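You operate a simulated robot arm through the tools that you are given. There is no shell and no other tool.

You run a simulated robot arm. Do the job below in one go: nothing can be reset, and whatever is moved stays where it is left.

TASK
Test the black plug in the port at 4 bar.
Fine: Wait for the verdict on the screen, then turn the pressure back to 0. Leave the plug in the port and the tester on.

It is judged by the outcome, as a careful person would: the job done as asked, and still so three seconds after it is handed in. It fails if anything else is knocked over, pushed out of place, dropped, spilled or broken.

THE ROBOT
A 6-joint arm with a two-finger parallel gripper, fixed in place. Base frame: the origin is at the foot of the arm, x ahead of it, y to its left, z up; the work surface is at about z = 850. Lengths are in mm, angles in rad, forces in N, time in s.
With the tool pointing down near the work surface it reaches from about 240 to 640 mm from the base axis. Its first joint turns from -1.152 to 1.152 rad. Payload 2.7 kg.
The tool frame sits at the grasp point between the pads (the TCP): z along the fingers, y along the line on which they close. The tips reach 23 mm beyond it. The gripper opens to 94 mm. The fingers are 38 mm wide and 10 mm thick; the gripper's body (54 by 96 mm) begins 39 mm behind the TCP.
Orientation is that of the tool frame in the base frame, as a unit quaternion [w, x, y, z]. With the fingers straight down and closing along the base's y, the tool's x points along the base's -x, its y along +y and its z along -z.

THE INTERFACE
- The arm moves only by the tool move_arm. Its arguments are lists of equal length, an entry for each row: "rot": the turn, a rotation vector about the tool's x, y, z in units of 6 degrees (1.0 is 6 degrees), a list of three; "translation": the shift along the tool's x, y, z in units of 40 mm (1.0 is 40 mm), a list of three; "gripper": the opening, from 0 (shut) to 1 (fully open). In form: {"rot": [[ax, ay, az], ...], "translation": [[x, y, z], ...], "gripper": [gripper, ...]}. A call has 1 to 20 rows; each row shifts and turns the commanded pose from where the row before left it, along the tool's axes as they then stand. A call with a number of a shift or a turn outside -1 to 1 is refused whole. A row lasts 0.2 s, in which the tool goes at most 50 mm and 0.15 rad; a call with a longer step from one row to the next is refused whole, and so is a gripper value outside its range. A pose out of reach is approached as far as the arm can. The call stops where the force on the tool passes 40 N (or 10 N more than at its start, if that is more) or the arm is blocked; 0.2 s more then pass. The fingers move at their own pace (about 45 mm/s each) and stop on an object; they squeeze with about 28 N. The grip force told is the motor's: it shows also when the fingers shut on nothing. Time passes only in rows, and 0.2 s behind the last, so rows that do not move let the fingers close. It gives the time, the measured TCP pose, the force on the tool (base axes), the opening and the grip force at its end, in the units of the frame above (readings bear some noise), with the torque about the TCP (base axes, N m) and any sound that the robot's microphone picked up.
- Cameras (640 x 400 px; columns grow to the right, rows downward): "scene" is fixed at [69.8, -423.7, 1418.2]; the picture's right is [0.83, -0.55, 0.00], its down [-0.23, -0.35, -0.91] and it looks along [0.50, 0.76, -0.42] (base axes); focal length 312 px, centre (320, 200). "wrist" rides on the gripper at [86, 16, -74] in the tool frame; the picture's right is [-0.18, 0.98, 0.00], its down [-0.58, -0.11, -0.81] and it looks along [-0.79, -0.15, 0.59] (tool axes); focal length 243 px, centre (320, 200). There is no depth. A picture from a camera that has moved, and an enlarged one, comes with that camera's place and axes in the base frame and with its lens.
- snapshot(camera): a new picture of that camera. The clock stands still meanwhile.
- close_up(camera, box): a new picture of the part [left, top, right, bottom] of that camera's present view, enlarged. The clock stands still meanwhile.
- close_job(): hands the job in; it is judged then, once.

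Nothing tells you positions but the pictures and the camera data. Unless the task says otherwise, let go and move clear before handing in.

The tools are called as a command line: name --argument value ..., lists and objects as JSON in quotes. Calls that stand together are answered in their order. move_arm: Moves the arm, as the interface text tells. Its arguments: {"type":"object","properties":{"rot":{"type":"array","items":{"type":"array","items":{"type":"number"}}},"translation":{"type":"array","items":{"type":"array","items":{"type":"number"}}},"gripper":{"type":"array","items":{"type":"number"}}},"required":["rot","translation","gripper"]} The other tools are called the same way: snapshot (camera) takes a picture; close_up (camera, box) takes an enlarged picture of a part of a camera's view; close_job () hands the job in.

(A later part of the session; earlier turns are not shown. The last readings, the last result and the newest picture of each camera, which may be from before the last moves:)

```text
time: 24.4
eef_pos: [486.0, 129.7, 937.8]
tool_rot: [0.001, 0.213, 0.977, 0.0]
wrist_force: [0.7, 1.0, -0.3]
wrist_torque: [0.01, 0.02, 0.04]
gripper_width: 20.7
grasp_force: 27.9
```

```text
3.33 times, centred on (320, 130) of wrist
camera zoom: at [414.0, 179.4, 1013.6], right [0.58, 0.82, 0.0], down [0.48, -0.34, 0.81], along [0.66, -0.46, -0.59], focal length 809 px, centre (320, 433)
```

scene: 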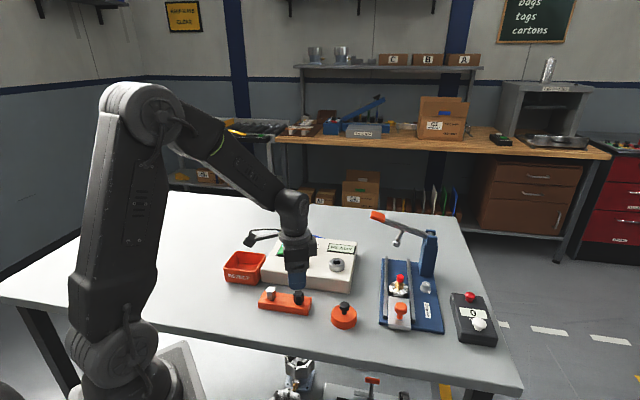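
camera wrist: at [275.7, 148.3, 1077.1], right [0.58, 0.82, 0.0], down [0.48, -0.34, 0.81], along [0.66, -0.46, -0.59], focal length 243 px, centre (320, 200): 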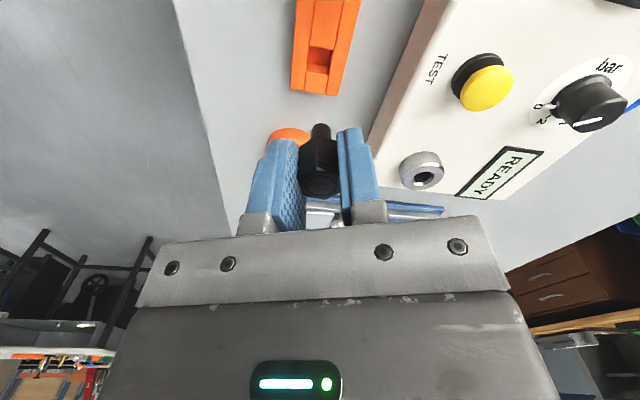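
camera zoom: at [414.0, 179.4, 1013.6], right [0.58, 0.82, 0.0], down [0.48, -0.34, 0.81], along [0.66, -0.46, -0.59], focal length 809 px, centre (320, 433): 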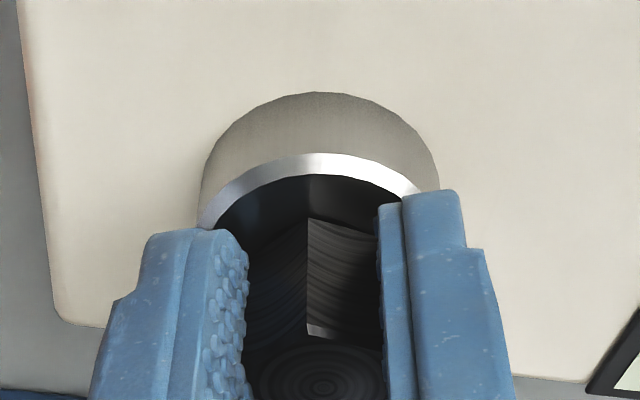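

No resistance yet. A few more millimetres in small steps.

move_arm --rot '[[0, 0, 0], [0, 0, 0]]' --translation '[[0, 0, 0.05], [0, 0, 0]]' --gripper '[0, 0]'

move_arm --rot '[[0, 0, 0], [0, 0, 0]]' --translation '[[0, 0, 0.03], [0, 0, 0]]' --gripper '[0, 0]'

close_up --camera "wrist" --box '[270, 70, 370, 190]'

close_up --camera "scene" --box '[320, 230, 360, 280]'

```text
time: 25.0
eef_pos: [486.4, 128.9, 938.2]
tool_rot: [0.001, 0.212, 0.977, 0.001]
wrist_force: [-2.8, 1.1, 8.3]
wrist_torque: [-0.06, 0.08, 0.0]
gripper_width: 20.4
grasp_force: 28.1
```

```text
time: 25.6
eef_pos: [485.1, 128.4, 937.0]
tool_rot: [0.002, 0.212, 0.977, 0.001]
wrist_force: [-3.4, 1.1, 18.5]
wrist_torque: [-0.03, 0.06, -0.02]
gripper_width: 20.7
grasp_force: 28.2
```

```text
3.33 times, centred on (320, 130) of wrist
camera zoom: at [413.9, 179.2, 1011.9], right [0.58, 0.82, 0.0], down [0.48, -0.34, 0.81], along [0.66, -0.46, -0.59], focal length 809 px, centre (320, 433)
```

zoom: 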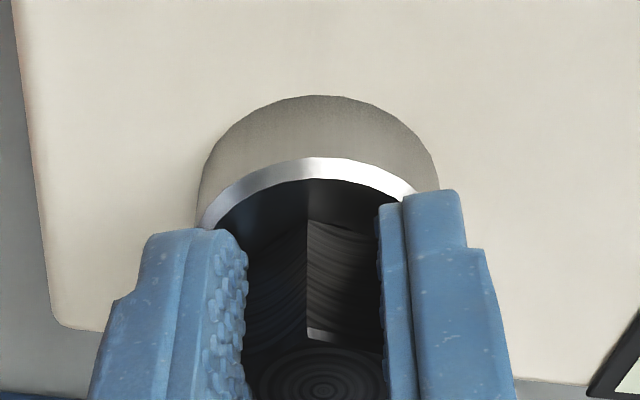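

```text
8.00 times, centred on (340, 255) of scene
camera zoom: at [69.4, -423.8, 1418.2], right [0.83, -0.55, 0.0], down [-0.23, -0.35, -0.91], along [0.5, 0.76, -0.42], focal length 2498 px, centre (160, -240)
```

zoom: 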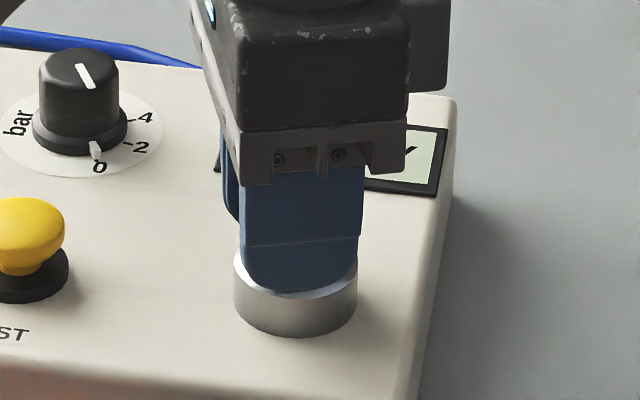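

There is contact at about 937 (18 N): either the fingertips or the plug shoulder is on the ring. I'll ease off slightly, release, and lift to look.

move_arm --rot '[[0, 0, 0], [0, 0, 0], [0, 0, 0], [0, 0, 0]]' --translation '[[0, 0, -0.06], [0, 0, 0], [0, 0, 0], [0, 0, 0]]' --gripper '[0, 0.4, 0.4, 0.4]'

move_arm --rot '[[0, 0, 0], [0, 0, 0], [0, 0, 0], [0, 0, 0], [0, 0, 0]]' --translation '[[0, 0, -0.2], [0, 0, -0.4], [0, 0, -0.5], [0, 0, -0.5], [0, 0, 0]]' --gripper '[0.5, 0.5, 0.5, 0.5, 0.5]'

close_up --camera "wrist" --box '[240, 40, 400, 190]'

close_up --camera "scene" --box '[320, 220, 370, 280]'

```text
time: 26.6
eef_pos: [484.2, 129.2, 936.2]
tool_rot: [-0.001, 0.213, 0.977, 0.001]
wrist_force: [0.5, 0.5, 1.1]
wrist_torque: [0.01, 0.0, -0.01]
gripper_width: 37.8
grasp_force: 0.1
```

```text
time: 27.8
eef_pos: [483.6, 130.2, 1001.1]
tool_rot: [0.0, 0.212, 0.977, 0.0]
wrist_force: [-0.3, -0.6, 0.4]
wrist_torque: [0.02, 0.0, -0.03]
gripper_width: 46.6
grasp_force: 0.0
```

```text
2.67 times, centred on (320, 115) of wrist
camera zoom: at [413.0, 179.5, 1076.9], right [0.58, 0.82, 0.0], down [0.48, -0.34, 0.81], along [0.66, -0.46, -0.59], focal length 647 px, centre (320, 427)
```

zoom: 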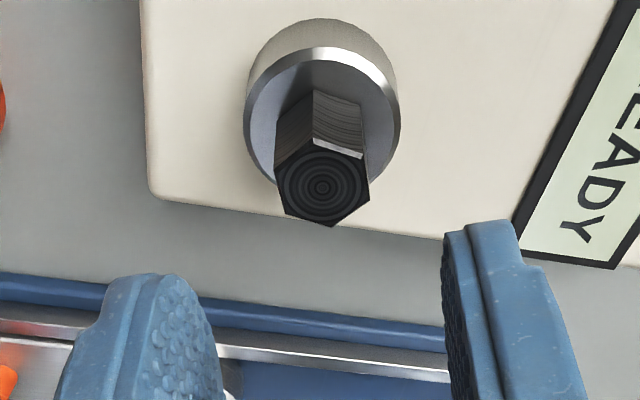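

```text
6.67 times, centred on (345, 250) of scene
camera zoom: at [69.8, -423.7, 1418.2], right [0.83, -0.55, 0.0], down [-0.23, -0.35, -0.91], along [0.5, 0.76, -0.42], focal length 2082 px, centre (153, -133)
```

zoom: 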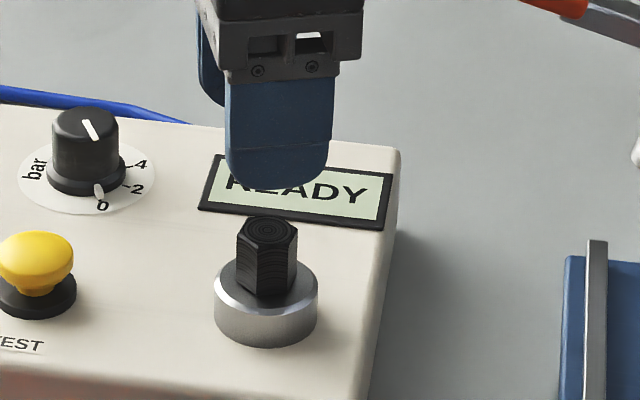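

The plug is standing in the port with its head at the ring. I'll shut the fingers and press gently on its top to make sure it is fully seated.

move_arm --rot '[[0, 0, 0], [0, 0, 0], [0, 0, 0], [0, 0, 0], [0, 0, 0], [0, 0, 0]]' --translation '[[0, 0, 0], [0, 0, 0], [0, 0, 0], [0, 0, 0.5], [0, 0, 0.4], [0, 0, 0]]' --gripper '[0, 0, 0, 0, 0, 0]'

move_arm --rot '[[0, 0, 0], [0, 0, 0], [0, 0, 0], [0, 0, 0]]' --translation '[[0, 0, 0.06], [0, 0, 0.04], [0, 0, 0.04], [0, 0, 0]]' --gripper '[0, 0, 0, 0]'

close_up --camera "scene" --box '[320, 220, 370, 280]'

```text
time: 29.2
eef_pos: [485.6, 130.6, 964.6]
tool_rot: [0.0, 0.213, 0.977, 0.0]
wrist_force: [0.5, 0.3, -0.2]
wrist_torque: [0.0, -0.02, -0.03]
gripper_width: 0.0
grasp_force: 27.8
```

```text
time: 30.2
eef_pos: [484.4, 127.7, 959.7]
tool_rot: [0.001, 0.212, 0.977, 0.0]
wrist_force: [-0.1, 1.3, 3.9]
wrist_torque: [0.01, 0.07, 0.04]
gripper_width: 0.2
grasp_force: 28.1
```

```text
6.67 times, centred on (345, 250) of scene
camera zoom: at [69.7, -423.7, 1418.2], right [0.83, -0.55, 0.0], down [-0.23, -0.35, -0.91], along [0.5, 0.76, -0.42], focal length 2082 px, centre (153, -133)
```

zoom: 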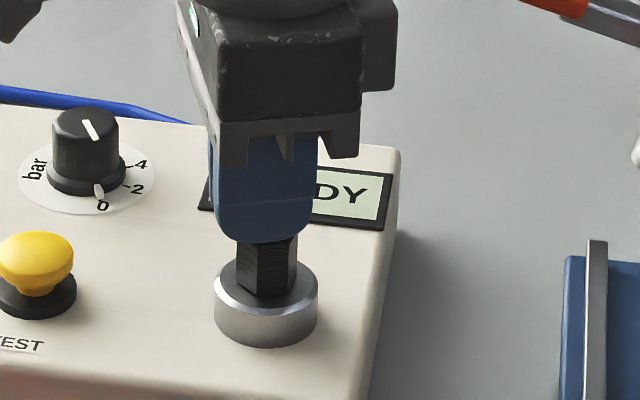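

Contact on the plug top at about 960. Pressing a bit more.

move_arm --rot '[[0, 0, 0], [0, 0, 0]]' --translation '[[0, 0, 0.05], [0, 0, 0]]' --gripper '[0, 0]'

move_arm --rot '[[0, 0, 0], [0, 0, 0]]' --translation '[[0, 0, 0.05], [0, 0, 0]]' --gripper '[0, 0]'

close_up --camera "scene" --box '[320, 220, 370, 280]'

```text
time: 30.8
eef_pos: [485.7, 129.1, 959.6]
tool_rot: [0.001, 0.212, 0.977, 0.002]
wrist_force: [-8.0, -2.0, 25.2]
wrist_torque: [-0.01, 0.18, 0.01]
gripper_width: 0.0
grasp_force: 28.1
```

```text
time: 31.2
eef_pos: [486.2, 129.4, 960.2]
tool_rot: [0.004, 0.213, 0.977, 0.002]
wrist_force: [-0.5, -0.9, 5.3]
wrist_torque: [-0.03, 0.01, 0.0]
gripper_width: 0.0
grasp_force: 27.5
stopped in row 2: the force on the tool passed its limit at 42 N (the readings are from after the stop); the commanded pose is now the measured one
```

```text
6.67 times, centred on (345, 250) of scene
camera zoom: at [69.7, -423.7, 1418.2], right [0.83, -0.55, 0.0], down [-0.23, -0.35, -0.91], along [0.5, 0.76, -0.42], focal length 2082 px, centre (153, -133)
```

zoom: 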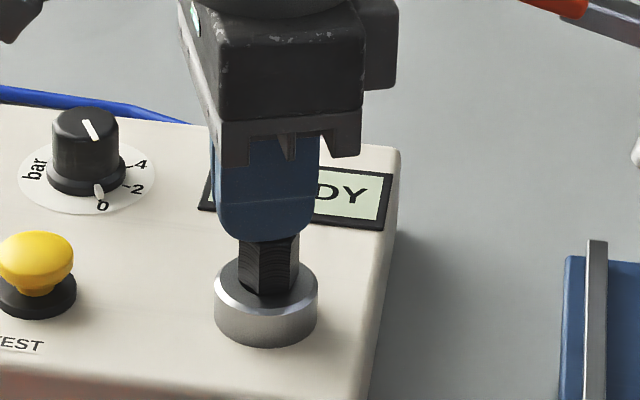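

The plug is firmly seated (42 N, no movement). Next is the dial: I'll rise, move above it and yaw so the camera can see the 0–2–4 side.

move_arm --rot '[[0, 0, 0], [0, 0, 0], [0, 0, 0], [0, 0, 0], [0, 0, 0], [0, 0, 0], [0, 0, 0], [0, 0, 0]]' --translation '[[0, 0, -0.5], [0, 0, -0.7], [0, 0, -0.3], [0.383, 0.69, 0], [0.383, 0.69, 0], [0.383, 0.69, 0], [0.383, 0.69, 0], [0, 0, 0]]' --gripper '[0, 0, 0.2, 0.6, 0.6, 0.6, 0.6, 0.6]'

move_arm --rot '[[0, 0, -0.977], [0, 0, -0.977], [0, 0, -0.977], [0, 0, -0.977], [0, 0, -0.977], [0, 0, -0.977], [0, 0, -0.977], [0, 0, -0.977], [0, 0, -0.977], [0, 0, -0.977], [0, 0, -0.977], [0, 0, 0]]' --translation '[[0, 0, 0], [0, 0, 0], [0, 0, 0], [0, 0, 0], [0, 0, 0], [0, 0, 0], [0, 0, 0], [0, 0, 0], [0, 0, 0], [0, 0, 0], [0, 0, 0], [0, 0, 0]]' --gripper '[0.6, 0.6, 0.6, 0.6, 0.6, 0.6, 0.6, 0.6, 0.6, 0.6, 0.6, 0.6]'

snapshot --camera "wrist"

close_up --camera "wrist" --box '[250, 60, 390, 200]'

```text
time: 33.0
eef_pos: [476.2, 255.8, 1018.9]
tool_rot: [0.002, 0.213, 0.977, 0.001]
wrist_force: [-0.7, -0.3, -0.3]
wrist_torque: [0.03, 0.0, 0.0]
gripper_width: 56.5
grasp_force: 0.1
```

```text
time: 35.6
eef_pos: [477.0, 255.0, 1018.6]
tool_rot: [0.003, -0.342, 0.94, 0.0]
wrist_force: [-1.3, -1.2, -0.3]
wrist_torque: [-0.03, -0.02, -0.03]
gripper_width: 56.3
grasp_force: 0.0
```

```text
taken
camera wrist: at [399.3, 211.2, 1094.3], right [-0.49, 0.87, 0.0], down [0.51, 0.29, 0.81], along [0.71, 0.4, -0.59], focal length 243 px, centre (320, 200)
```

wrist: 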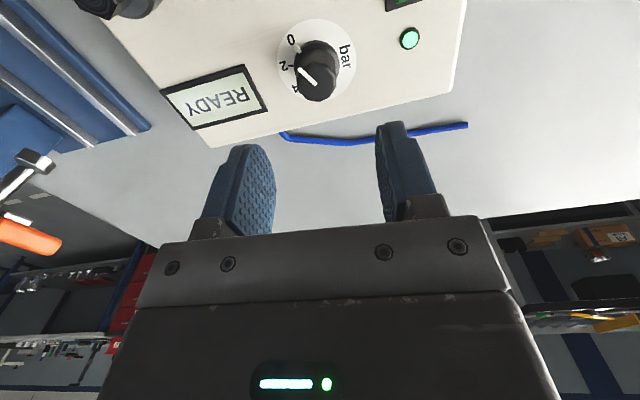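

```text
2.86 times, centred on (320, 130) of wrist
camera zoom: at [399.3, 211.2, 1094.3], right [-0.49, 0.87, 0.0], down [0.51, 0.29, 0.81], along [0.71, 0.4, -0.59], focal length 693 px, centre (320, 400)
```

zoom: 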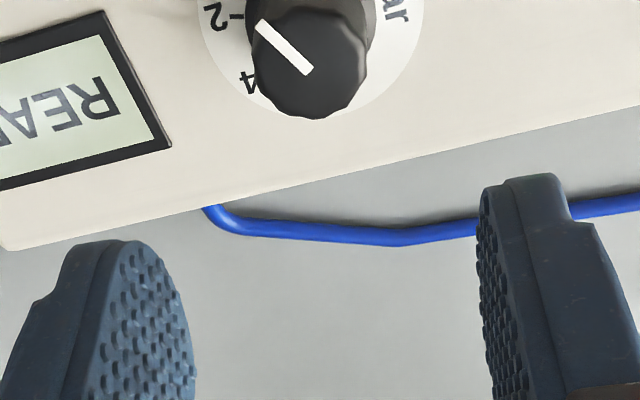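

The dial is well visible here. Zooming in on it.

close_up --camera "wrist" --box '[265, 10, 365, 110]'

close_up --camera "scene" --box '[280, 220, 380, 280]'

```text
4.00 times, centred on (315, 60) of wrist
camera zoom: at [399.3, 211.2, 1094.3], right [-0.49, 0.87, 0.0], down [0.51, 0.29, 0.81], along [0.71, 0.4, -0.59], focal length 970 px, centre (340, 760)
```

zoom: 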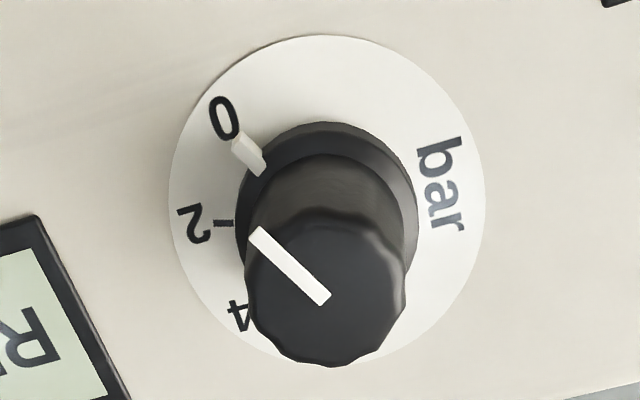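

```text
6.40 times, centred on (330, 250) of scene
camera zoom: at [69.8, -423.7, 1418.2], right [0.83, -0.55, 0.0], down [-0.23, -0.35, -0.91], along [0.5, 0.76, -0.42], focal length 1999 px, centre (256, -120)
```

zoom: 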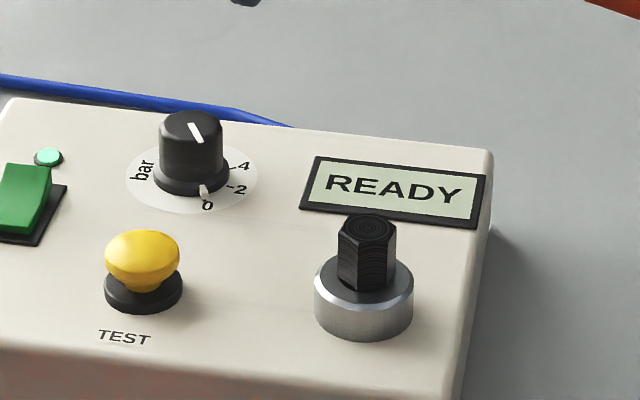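

The dial: centre ≈ (477.5, 253.5), knob about 28 mm across with its top at z ≈ 922, and scale steps of about 45°. 4 bar is therefore about 90° counter-clockwise. I'll yaw to −50° so there's room for that turn and come down over the knob.

move_arm --rot '[[0, 0, 1], [0, 0, 1], [0, 0, 1], [0, 0, 1], [0, 0, 1], [0, 0, 1], [0, 0, 1], [0, 0, 1], [0, 0, 1], [0, 0, 1], [0, 0, 1], [0, 0, 1], [0, 0, 1], [0, 0, 1], [0, 0, 1], [0, 0, 0]]' --translation '[[0, 0, 0], [0, 0, 0], [0, 0, 0], [0, 0, 0], [0, 0, 0], [0, 0, 0], [0, 0, 0], [0, 0, 0], [0, 0, 0], [0, 0, 0], [0, 0, 0], [0, 0, 0], [0, 0, 0], [0, 0, 0], [0, 0, 0], [0, 0, 0]]' --gripper '[0.5, 0.5, 0.5, 0.5, 0.5, 0.5, 0.5, 0.5, 0.5, 0.5, 0.5, 0.5, 0.5, 0.5, 0.5, 0.5]'

move_arm --rot '[[0, 0, 0], [0, 0, 0], [0, 0, 0]]' --translation '[[0, 0, 0.6], [0, 0, 0.5], [0, 0, 0]]' --gripper '[0.5, 0.5, 0.5]'

snapshot --camera "wrist"

close_up --camera "wrist" --box '[240, 40, 400, 190]'

close_up --camera "scene" --box '[270, 200, 370, 280]'

```text
time: 39.0
eef_pos: [476.1, 256.6, 1019.6]
tool_rot: [0.002, 0.424, 0.906, 0.002]
wrist_force: [0.9, 0.4, 0.0]
wrist_torque: [0.02, -0.01, -0.03]
gripper_width: 46.8
grasp_force: 0.0
```

```text
time: 39.8
eef_pos: [475.2, 254.0, 974.2]
tool_rot: [0.002, 0.424, 0.906, 0.003]
wrist_force: [-0.4, -0.7, 0.0]
wrist_torque: [0.0, -0.02, -0.03]
gripper_width: 47.2
grasp_force: 0.0
```

```text
taken
camera wrist: at [433.3, 331.1, 1050.6], right [0.87, 0.49, 0.01], down [0.28, -0.52, 0.81], along [0.4, -0.7, -0.59], focal length 243 px, centre (320, 200)
```

wrist: 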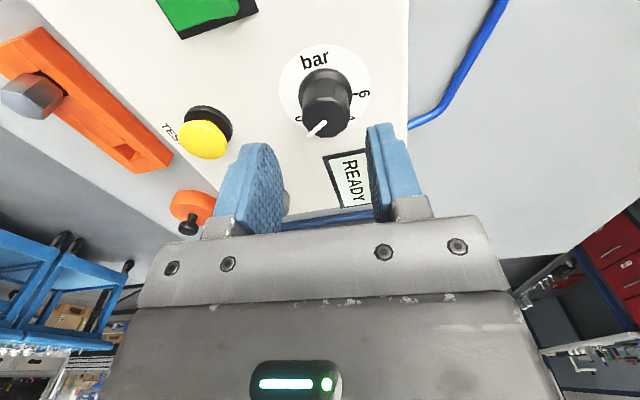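

```text
2.67 times, centred on (320, 115) of wrist
camera zoom: at [433.3, 331.1, 1050.6], right [0.87, 0.49, 0.01], down [0.28, -0.52, 0.81], along [0.4, -0.7, -0.59], focal length 647 px, centre (320, 427)
```

zoom: 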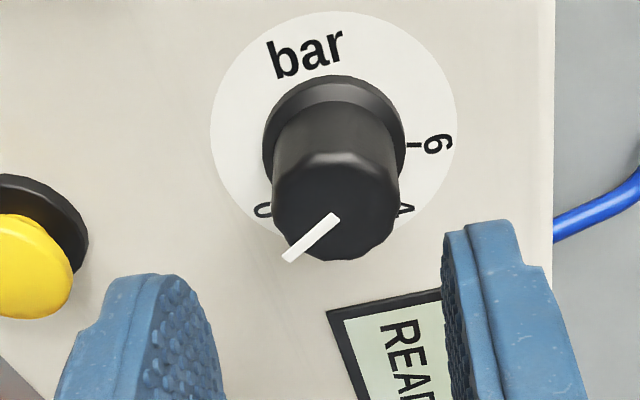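

```text
5.00 times, centred on (320, 240) of scene
camera zoom: at [69.8, -423.7, 1418.2], right [0.83, -0.55, 0.0], down [-0.23, -0.35, -0.91], along [0.5, 0.76, -0.42], focal length 1562 px, centre (320, 0)
```

zoom: 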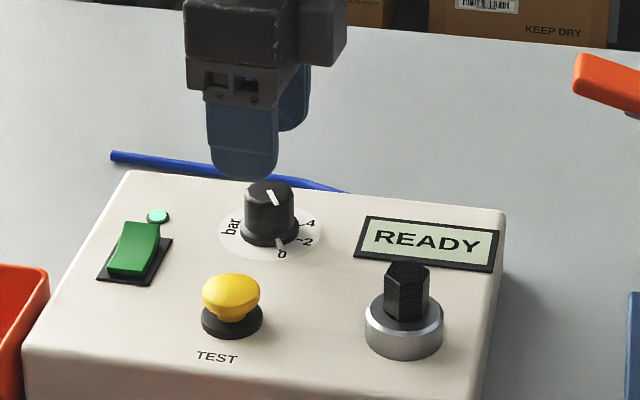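

The knob is about 3.5 mm to the right of the finger axis. I'll correct and descend around it.

move_arm --rot '[[0, 0, 0], [0, 0, 0], [0, 0, 0]]' --translation '[[-0.016, 0.086, 0.2], [0, 0, 0.4], [0, 0, 0]]' --gripper '[0.5, 0.5, 0.5]'

close_up --camera "wrist" --box '[240, 60, 400, 220]'

close_up --camera "scene" --box '[280, 210, 350, 270]'

```text
time: 40.6
eef_pos: [479.6, 257.0, 952.0]
tool_rot: [0.001, 0.423, 0.906, 0.001]
wrist_force: [-0.1, -0.3, 0.2]
wrist_torque: [-0.02, 0.01, -0.03]
gripper_width: 46.9
grasp_force: 0.1
```

```text
2.50 times, centred on (320, 140) of wrist
camera zoom: at [436.6, 333.3, 1026.8], right [0.87, 0.49, 0.01], down [0.28, -0.52, 0.81], along [0.4, -0.7, -0.59], focal length 606 px, centre (320, 350)
```

zoom: 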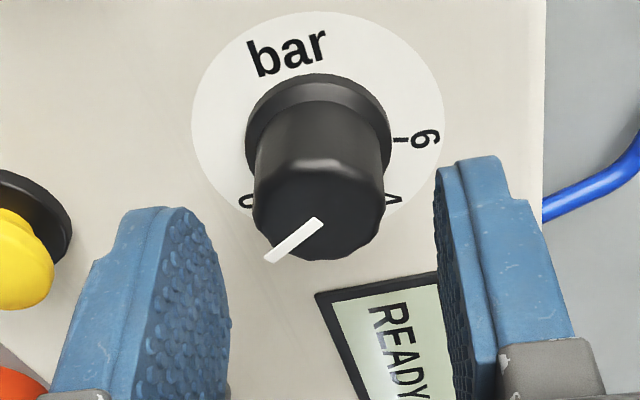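

```text
6.67 times, centred on (315, 240) of scene
camera zoom: at [69.8, -423.7, 1418.2], right [0.83, -0.55, 0.0], down [-0.23, -0.35, -0.91], along [0.5, 0.76, -0.42], focal length 2082 px, centre (353, -67)
```

zoom: 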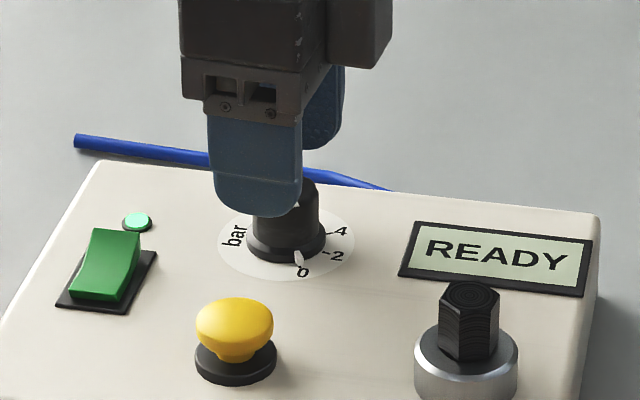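

Centred. Descending around the knob.

move_arm --rot '[[0, 0, 0], [0, 0, 0], [0, 0, 0], [0, 0, 0]]' --translation '[[0, 0, 0.2], [0, 0, 0.2], [0, 0, 0.08], [0, 0, 0]]' --gripper '[0.45, 0.45, 0.45, 0.45]'

close_up --camera "wrist" --box '[240, 60, 400, 220]'

close_up --camera "scene" --box '[280, 210, 350, 270]'

```text
time: 41.6
eef_pos: [479.7, 257.6, 932.3]
tool_rot: [0.002, 0.423, 0.906, 0.003]
wrist_force: [1.0, 0.2, -0.4]
wrist_torque: [-0.02, -0.01, -0.01]
gripper_width: 42.3
grasp_force: 0.0
```

```text
2.50 times, centred on (320, 140) of wrist
camera zoom: at [436.2, 333.4, 1007.9], right [0.87, 0.49, 0.01], down [0.29, -0.52, 0.81], along [0.4, -0.7, -0.59], focal length 606 px, centre (320, 350)
```

zoom: 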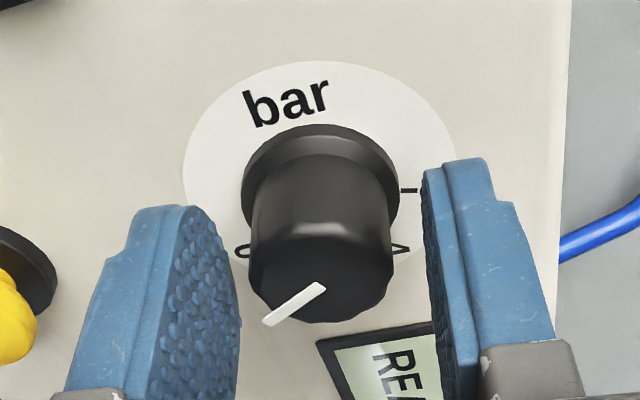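

```text
6.67 times, centred on (315, 240) of scene
camera zoom: at [69.8, -423.7, 1418.2], right [0.83, -0.55, 0.0], down [-0.23, -0.35, -0.91], along [0.5, 0.76, -0.42], focal length 2082 px, centre (353, -67)
```

zoom: 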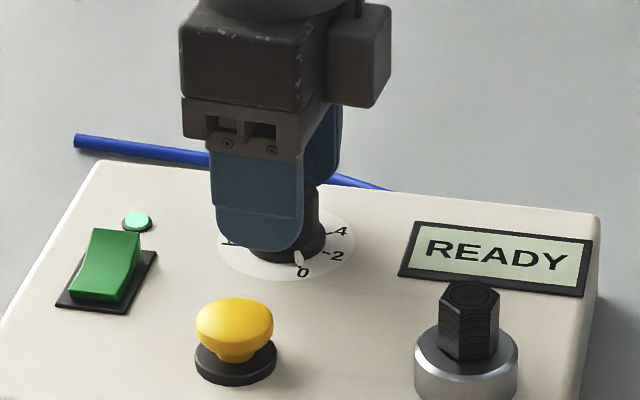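

Fingers are on both sides of the knob. Closing.

move_arm --rot '[[0, 0, 0], [0, 0, 0], [0, 0, 0], [0, 0, 0]]' --translation '[[0, 0, 0], [0, 0, 0], [0, 0, 0], [0, 0, 0]]' --gripper '[0.1, 0.1, 0.1, 0.1]'

close_up --camera "wrist" --box '[240, 60, 400, 220]'

```text
time: 42.6
eef_pos: [478.2, 257.2, 933.2]
tool_rot: [0.002, 0.423, 0.906, 0.001]
wrist_force: [-4.2, -4.2, 0.5]
wrist_torque: [-0.19, 0.21, 0.04]
gripper_width: 31.8
grasp_force: 45.5
```

```text
2.50 times, centred on (320, 140) of wrist
camera zoom: at [436.0, 333.2, 1007.9], right [0.87, 0.49, 0.0], down [0.29, -0.52, 0.81], along [0.4, -0.7, -0.59], focal length 606 px, centre (320, 350)
```

zoom: 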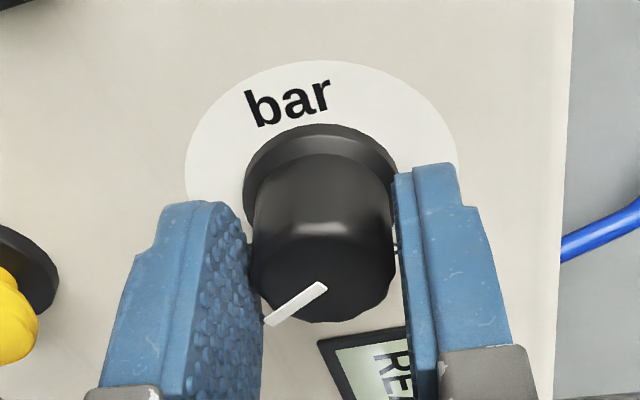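

Gripped on the knob. Turning counter-clockwise by 45° first to check that it follows.

move_arm --rot '[[0, 0, -0.75], [0, 0, -0.75], [0, 0, -0.75], [0, 0, -0.75], [0, 0, -0.75], [0, 0, -0.75], [0, 0, -0.75], [0, 0, -0.75], [0, 0, -0.75], [0, 0, -0.75], [0, 0, 0]]' --translation '[[0, -0.015, 0], [0, 0, 0], [0, 0, 0], [0, 0, 0], [0, 0, 0], [0, 0, 0], [0, 0, 0], [0, 0, 0], [0, 0, 0], [0, 0, 0], [0, 0, 0]]' --gripper '[0.1, 0.1, 0.1, 0.1, 0.1, 0.1, 0.1, 0.1, 0.1, 0.1, 0.1]'

close_up --camera "wrist" --box '[240, 60, 400, 220]'

close_up --camera "scene" --box '[280, 210, 370, 270]'

```text
time: 45.0
eef_pos: [478.1, 254.9, 932.1]
tool_rot: [0.001, 0.044, 0.999, -0.001]
wrist_force: [-19.0, -18.4, 6.3]
wrist_torque: [-0.17, -0.56, -0.03]
gripper_width: 31.2
grasp_force: 45.3
```

```text
2.50 times, centred on (320, 140) of wrist
camera zoom: at [393.6, 278.5, 1007.7], right [0.27, 0.96, 0.0], down [0.57, -0.16, 0.81], along [0.78, -0.22, -0.59], focal length 606 px, centre (320, 350)
```

zoom: 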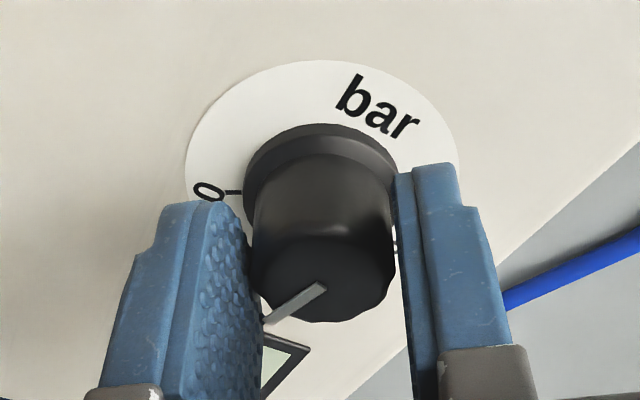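

```text
6.67 times, centred on (325, 240) of scene
camera zoom: at [69.2, -424.2, 1418.0], right [0.83, -0.55, 0.0], down [-0.23, -0.35, -0.91], along [0.5, 0.76, -0.42], focal length 2082 px, centre (287, -67)
```

zoom: 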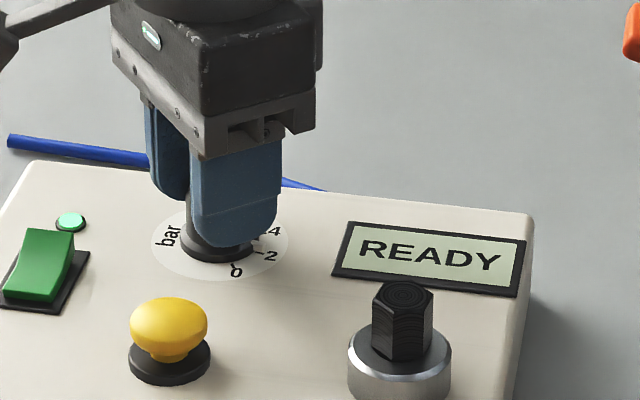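

The knob follows the fingers, but side force has built up because my centre is a couple of mm off. I'll shift to relieve it and finish the turn.

move_arm --rot '[[0, 0, 0], [0, 0, 0]]' --translation '[[0.041, -0.049, 0], [0, 0, 0]]' --gripper '[0.1, 0.1]'

move_arm --rot '[[0, 0, -0.75], [0, 0, -0.75], [0, 0, -0.75], [0, 0, -0.75], [0, 0, -0.75], [0, 0, 0]]' --translation '[[0, 0, 0], [0, 0, 0], [0, 0, 0], [0, 0, 0], [0, 0, 0], [0, 0, 0]]' --gripper '[0.1, 0.1, 0.1, 0.1, 0.1, 0.1]'

```text
time: 45.6
eef_pos: [477.4, 255.8, 932.1]
tool_rot: [0.005, 0.045, 0.999, 0.002]
wrist_force: [5.1, -4.7, -3.5]
wrist_torque: [-0.25, 0.8, 0.02]
gripper_width: 31.3
grasp_force: 45.2
```

```text
time: 47.0
eef_pos: [478.8, 253.6, 932.8]
tool_rot: [0.003, -0.152, 0.988, 0.001]
wrist_force: [10.0, -10.3, -4.5]
wrist_torque: [0.23, -0.77, -0.02]
gripper_width: 31.3
grasp_force: 44.9
```

move_arm --rot '[[0, 0, 0], [0, 0, -0.75], [0, 0, -0.75], [0, 0, -0.75], [0, 0, -0.75], [0, 0, -0.75], [0, 0, 0], [0, 0, 0]]' --translation '[[-0.013, -0.025, 0], [0, 0, 0], [0, 0, 0], [0, 0, 0], [0, 0, 0], [0, 0, 0], [0, 0, 0], [0, 0, 0]]' --gripper '[0.1, 0.1, 0.1, 0.1, 0.1, 0.1, 0.1, 0.1]'

close_up --camera "wrist" --box '[240, 60, 400, 220]'

close_up --camera "scene" --box '[280, 210, 370, 270]'

```text
time: 48.8
eef_pos: [477.9, 252.0, 932.2]
tool_rot: [0.003, -0.342, 0.94, 0.0]
wrist_force: [13.5, -10.7, -4.9]
wrist_torque: [-0.08, -0.21, -0.05]
gripper_width: 31.3
grasp_force: 45.3
```

```text
2.50 times, centred on (320, 140) of wrist
camera zoom: at [401.9, 209.2, 1007.4], right [-0.49, 0.87, 0.0], down [0.51, 0.29, 0.81], along [0.71, 0.4, -0.59], focal length 606 px, centre (320, 350)
```

zoom: 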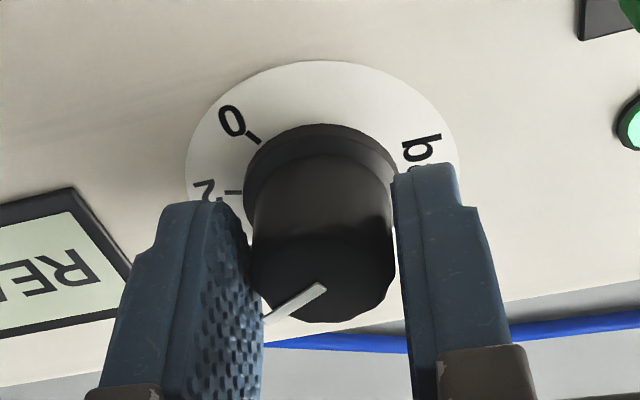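

```text
6.67 times, centred on (325, 240) of scene
camera zoom: at [70.2, -423.9, 1418.1], right [0.83, -0.55, 0.0], down [-0.23, -0.35, -0.91], along [0.5, 0.76, -0.42], focal length 2082 px, centre (287, -67)
```

zoom: 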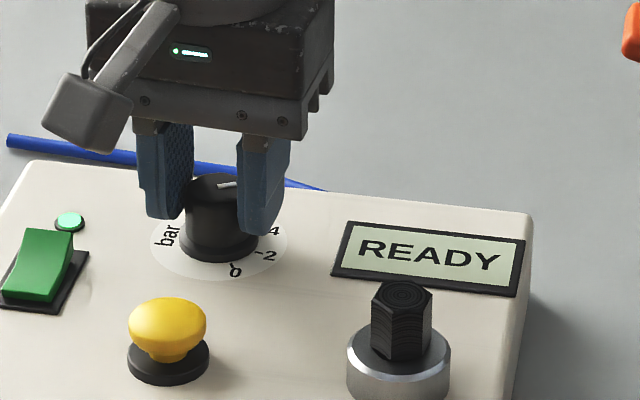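

The knob turned a full 90°. I'll relieve the side force, release, and rise to check where the pointer is.

move_arm --rot '[[0, 0, 0], [0, 0, 0], [0, 0, 0], [0, 0, 0], [0, 0, 0], [0, 0, 0], [0, 0, 0], [0, 0, 0]]' --translation '[[-0.007, -0.038, 0], [0, 0, 0], [0, 0, 0], [0, 0, -0.2], [0, 0, -0.6], [0, 0, -0.8], [0, 0, -0.8], [0, 0, 0]]' --gripper '[0.1, 0.5, 0.5, 0.5, 0.5, 0.5, 0.5, 0.5]'

close_up --camera "wrist" --box '[265, 10, 365, 110]'

close_up --camera "scene" --box '[280, 220, 370, 280]'

```text
time: 50.6
eef_pos: [476.6, 250.8, 1030.0]
tool_rot: [0.003, -0.341, 0.94, -0.001]
wrist_force: [0.7, -0.3, 0.7]
wrist_torque: [-0.02, 0.01, 0.01]
gripper_width: 47.0
grasp_force: 0.0
```

```text
4.00 times, centred on (315, 60) of wrist
camera zoom: at [401.3, 208.1, 1105.0], right [-0.49, 0.87, 0.0], down [0.51, 0.29, 0.81], along [0.71, 0.4, -0.59], focal length 970 px, centre (340, 760)
```

zoom: 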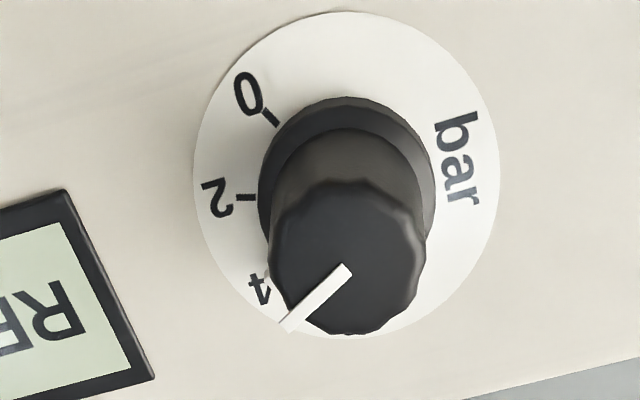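

```text
6.67 times, centred on (325, 250) of scene
camera zoom: at [69.8, -423.7, 1418.2], right [0.83, -0.55, 0.0], down [-0.23, -0.35, -0.91], along [0.5, 0.76, -0.42], focal length 2082 px, centre (287, -133)
```

zoom: 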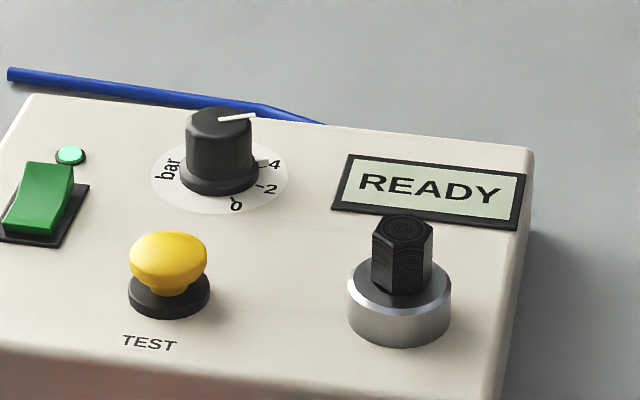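

close_up --camera "scene" --box '[300, 230, 330, 255]'

close_up --camera "wrist" --box '[310, 50, 360, 100]'

```text
16.00 times, centred on (315, 242) of scene
camera zoom: at [69.8, -423.7, 1418.2], right [0.83, -0.55, 0.0], down [-0.23, -0.35, -0.91], along [0.5, 0.76, -0.42], focal length 4997 px, centre (400, -480)
```

zoom: 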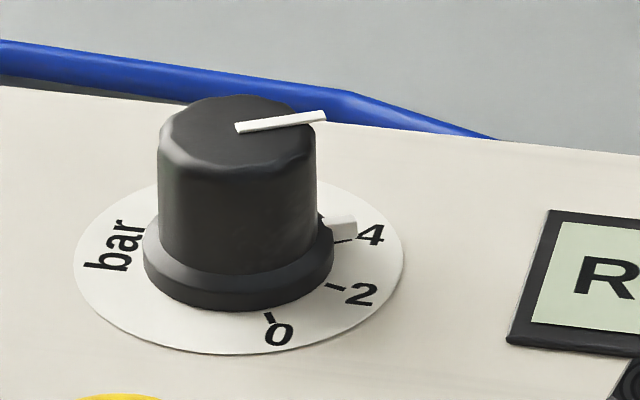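

```text
8.00 times, centred on (335, 75) of wrist
camera zoom: at [401.3, 208.1, 1105.0], right [-0.49, 0.87, 0.0], down [0.51, 0.29, 0.81], along [0.71, 0.4, -0.59], focal length 1941 px, centre (200, 1200)
```

zoom: 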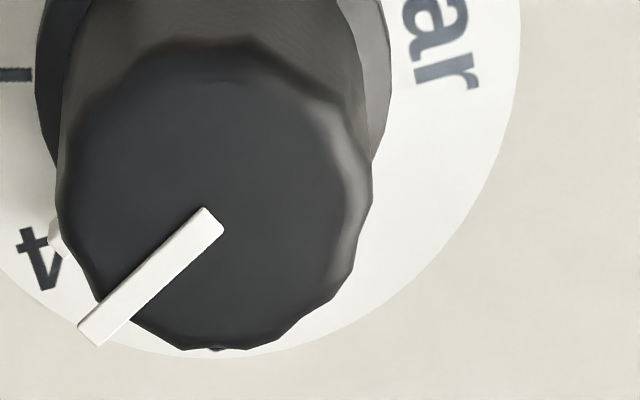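

The pointer sits on the 4 tick. Next is the TEST button, at about (415.6, 191) with its top near z 920. I'll shut the fingers and move above it.

move_arm --rot '[[0, 0, 0], [0, 0, 0], [0, 0, 0], [0, 0, 0], [0, 0, 0], [0, 0, 0]]' --translation '[[0.709, -0.054, 0], [0.709, -0.054, 0], [0.709, -0.054, 0], [0, 0, 0.7], [0, 0, 0.7], [0, 0, 0]]' --gripper '[0, 0, 0, 0, 0, 0]'

close_up --camera "wrist" --box '[240, 40, 400, 190]'

close_up --camera "scene" --box '[260, 200, 370, 290]'

```text
time: 52.0
eef_pos: [416.3, 192.6, 972.2]
tool_rot: [0.004, -0.341, 0.94, 0.0]
wrist_force: [0.2, 0.8, 0.5]
wrist_torque: [-0.02, 0.0, 0.02]
gripper_width: 0.1
grasp_force: 27.9
```

```text
2.67 times, centred on (320, 115) of wrist
camera zoom: at [341.0, 148.9, 1046.9], right [-0.49, 0.87, 0.0], down [0.51, 0.29, 0.81], along [0.71, 0.4, -0.59], focal length 647 px, centre (320, 427)
```

zoom: 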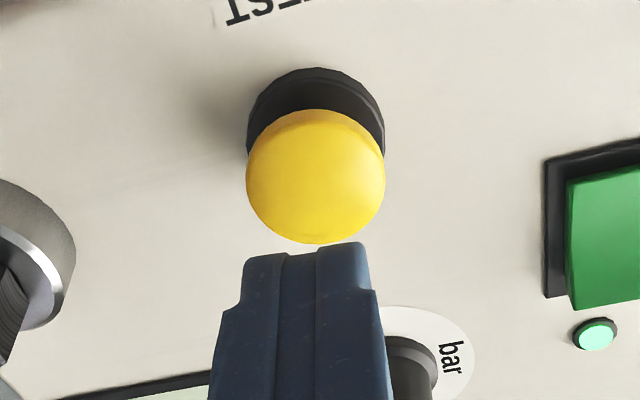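

```text
4.44 times, centred on (315, 245) of scene
camera zoom: at [69.8, -423.7, 1418.2], right [0.83, -0.55, 0.0], down [-0.23, -0.35, -0.91], along [0.5, 0.76, -0.42], focal length 1388 px, centre (342, 0)
```

zoom: 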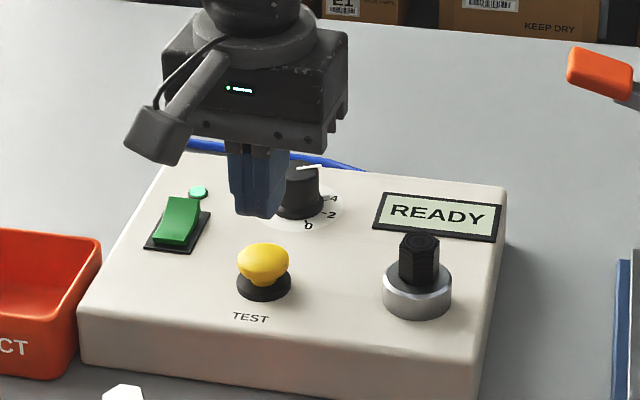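

Aligned over the button. Lowering to press.

move_arm --rot '[[0, 0, 0], [0, 0, 0], [0, 0, 0]]' --translation '[[0.04, -0.03, 0.3], [0, 0, 0.25], [0, 0, 0]]' --gripper '[0, 0, 0]'

move_arm --rot '[[0, 0, 0], [0, 0, 0], [0, 0, 0]]' --translation '[[0, 0, 0.06], [0, 0, 0.06], [0, 0, 0]]' --gripper '[0, 0, 0]'

close_up --camera "scene" --box '[260, 210, 370, 290]'

```text
time: 52.8
eef_pos: [417.3, 190.0, 948.6]
tool_rot: [0.003, -0.342, 0.94, 0.001]
wrist_force: [0.0, -0.6, 0.1]
wrist_torque: [0.03, 0.04, 0.0]
gripper_width: 0.1
grasp_force: 28.5
```

```text
time: 53.6
eef_pos: [418.0, 190.4, 945.3]
tool_rot: [0.004, -0.341, 0.94, 0.0]
wrist_force: [0.5, 0.2, 0.2]
wrist_torque: [-0.02, 0.01, 0.01]
gripper_width: 0.0
grasp_force: 27.8
```

```text
5.00 times, centred on (315, 250) of scene
camera zoom: at [69.8, -423.7, 1418.2], right [0.83, -0.55, 0.0], down [-0.23, -0.35, -0.91], along [0.5, 0.76, -0.42], focal length 1562 px, centre (345, -50)
```

zoom: 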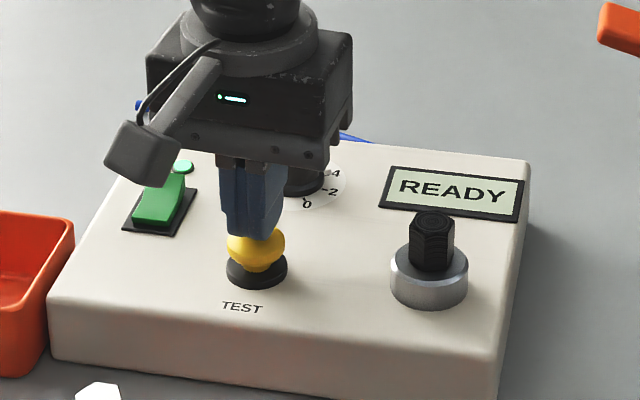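

Right above the button cap. Pressing down in small steps until it clicks.

move_arm --rot '[[0, 0, 0], [0, 0, 0], [0, 0, 0], [0, 0, 0]]' --translation '[[0, 0, 0.05], [0, 0, 0.05], [0, 0, 0.05], [0, 0, 0]]' --gripper '[0, 0, 0, 0]'

close_up --camera "scene" --box '[260, 210, 370, 290]'

```text
time: 54.6
eef_pos: [417.7, 192.1, 938.6]
tool_rot: [0.004, -0.341, 0.94, 0.001]
wrist_force: [-0.3, 1.1, 3.1]
wrist_torque: [-0.01, 0.05, -0.01]
gripper_width: 0.1
grasp_force: 27.4
```

```text
5.00 times, centred on (315, 250) of scene
camera zoom: at [69.7, -423.7, 1418.2], right [0.83, -0.55, 0.0], down [-0.23, -0.35, -0.91], along [0.5, 0.76, -0.42], focal length 1562 px, centre (345, -50)
```

zoom: 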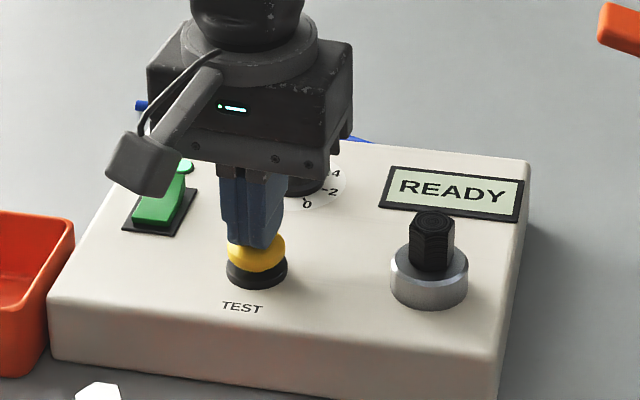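

move_arm --rot '[[0, 0, 0], [0, 0, 0], [0, 0, 0]]' --translation '[[0, 0, 0.05], [0, 0, 0.05], [0, 0, 0]]' --gripper '[0, 0, 0]'

close_up --camera "scene" --box '[260, 210, 370, 290]'

```text
time: 55.4
eef_pos: [418.5, 190.4, 934.9]
tool_rot: [0.003, -0.342, 0.94, 0.001]
wrist_force: [-1.6, 1.5, 4.6]
wrist_torque: [0.02, 0.14, -0.03]
gripper_width: 0.3
grasp_force: 28.3
heard: click
```

```text
5.00 times, centred on (315, 250) of scene
camera zoom: at [69.7, -423.7, 1418.2], right [0.83, -0.55, 0.0], down [-0.23, -0.35, -0.91], along [0.5, 0.76, -0.42], focal length 1562 px, centre (345, -50)
```

zoom: 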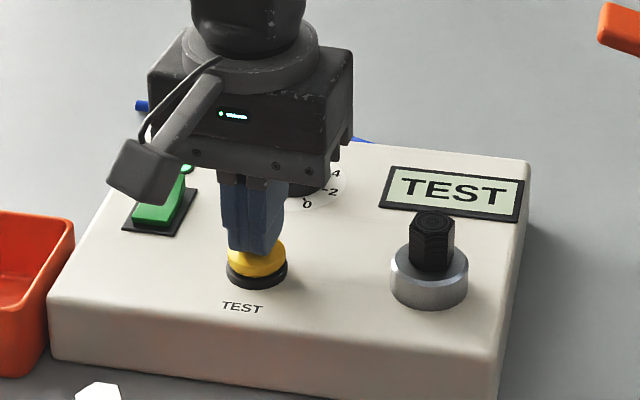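

It clicked and the display says TEST. I'll lift off the button and wait for the verdict.

move_arm --rot '[[0, 0, 0], [0, 0, 0], [0, 0, 0], [0, 0, 0], [0, 0, 0]]' --translation '[[0, 0, -0.3], [0, 0, -0.6], [0, 0, -0.8], [0, 0, -0.8], [0, 0, 0]]' --gripper '[0, 0, 0, 0, 0]'

close_up --camera "scene" --box '[260, 210, 370, 290]'

move_arm --rot '[[0, 0, 0], [0, 0, 0], [0, 0, 0], [0, 0, 0], [0, 0, 0], [0, 0, 0], [0, 0, 0], [0, 0, 0], [0, 0, 0], [0, 0, 0]]' --translation '[[0, 0, 0], [0, 0, 0], [0, 0, 0], [0, 0, 0], [0, 0, 0], [0, 0, 0], [0, 0, 0], [0, 0, 0], [0, 0, 0], [0, 0, 0]]' --gripper '[0.5, 0.5, 0.5, 0.5, 0.5, 0.5, 0.5, 0.5, 0.5, 0.5]'

close_up --camera "scene" --box '[260, 210, 370, 290]'

```text
time: 56.6
eef_pos: [417.0, 190.7, 1035.8]
tool_rot: [0.002, -0.341, 0.94, 0.0]
wrist_force: [-0.6, -0.1, -0.8]
wrist_torque: [-0.02, -0.02, 0.02]
gripper_width: 0.3
grasp_force: 28.2
```

```text
5.00 times, centred on (315, 250) of scene
camera zoom: at [69.8, -423.7, 1418.2], right [0.83, -0.55, 0.0], down [-0.23, -0.35, -0.91], along [0.5, 0.76, -0.42], focal length 1562 px, centre (345, -50)
```

zoom: 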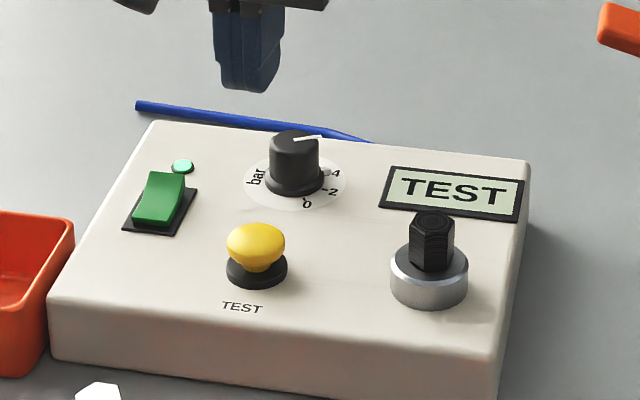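

```text
time: 58.8
eef_pos: [417.9, 191.0, 1034.2]
tool_rot: [0.001, -0.342, 0.94, 0.0]
wrist_force: [-0.1, -0.3, 0.4]
wrist_torque: [0.01, 0.04, 0.03]
gripper_width: 47.2
grasp_force: 0.1
```

```text
5.00 times, centred on (315, 250) of scene
camera zoom: at [69.8, -423.7, 1418.2], right [0.83, -0.55, 0.0], down [-0.23, -0.35, -0.91], along [0.5, 0.76, -0.42], focal length 1562 px, centre (345, -50)
```

zoom: 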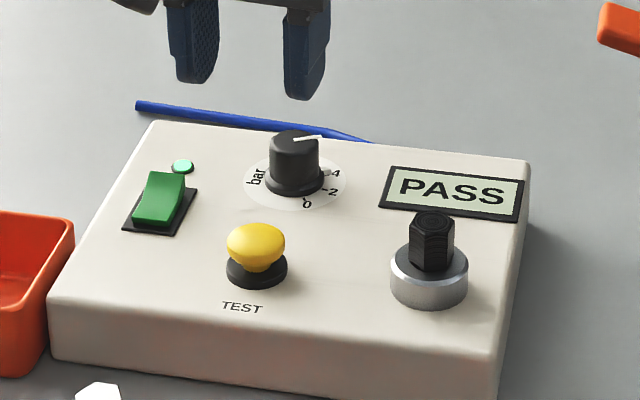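

Verdict: PASS. Next I turn the dial back to 0, so I'm moving over the knob at the current yaw.

move_arm --rot '[[0, 0, 0], [0, 0, 0], [0, 0, 0], [0, 0, 0], [0, 0, 0], [0, 0, 0]]' --translation '[[-0.737, 0.0675, 0], [-0.737, 0.0675, 0], [-0.737, 0.0675, 0], [0, 0, 0.7], [0, 0, 0.7], [0, 0, 0]]' --gripper '[0.5, 0.5, 0.5, 0.5, 0.5, 0.5]'

close_up --camera "wrist" --box '[240, 40, 400, 190]'

```text
time: 60.2
eef_pos: [480.1, 255.7, 980.2]
tool_rot: [0.002, -0.341, 0.94, 0.0]
wrist_force: [0.8, 0.0, -0.1]
wrist_torque: [0.03, 0.02, -0.02]
gripper_width: 46.9
grasp_force: 0.0
```

```text
2.67 times, centred on (320, 115) of wrist
camera zoom: at [403.3, 210.9, 1054.2], right [-0.49, 0.87, 0.0], down [0.51, 0.29, 0.81], along [0.71, 0.4, -0.59], focal length 647 px, centre (320, 427)
```

zoom: 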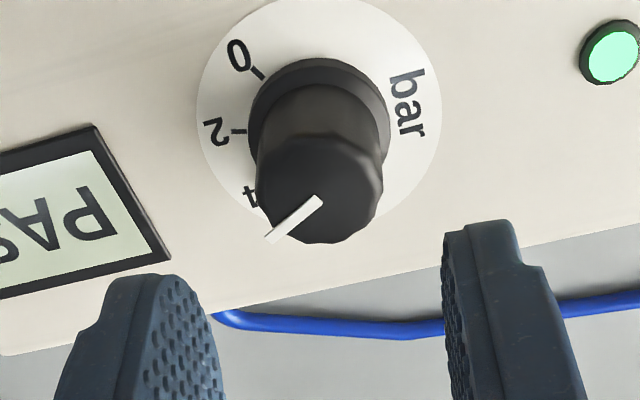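

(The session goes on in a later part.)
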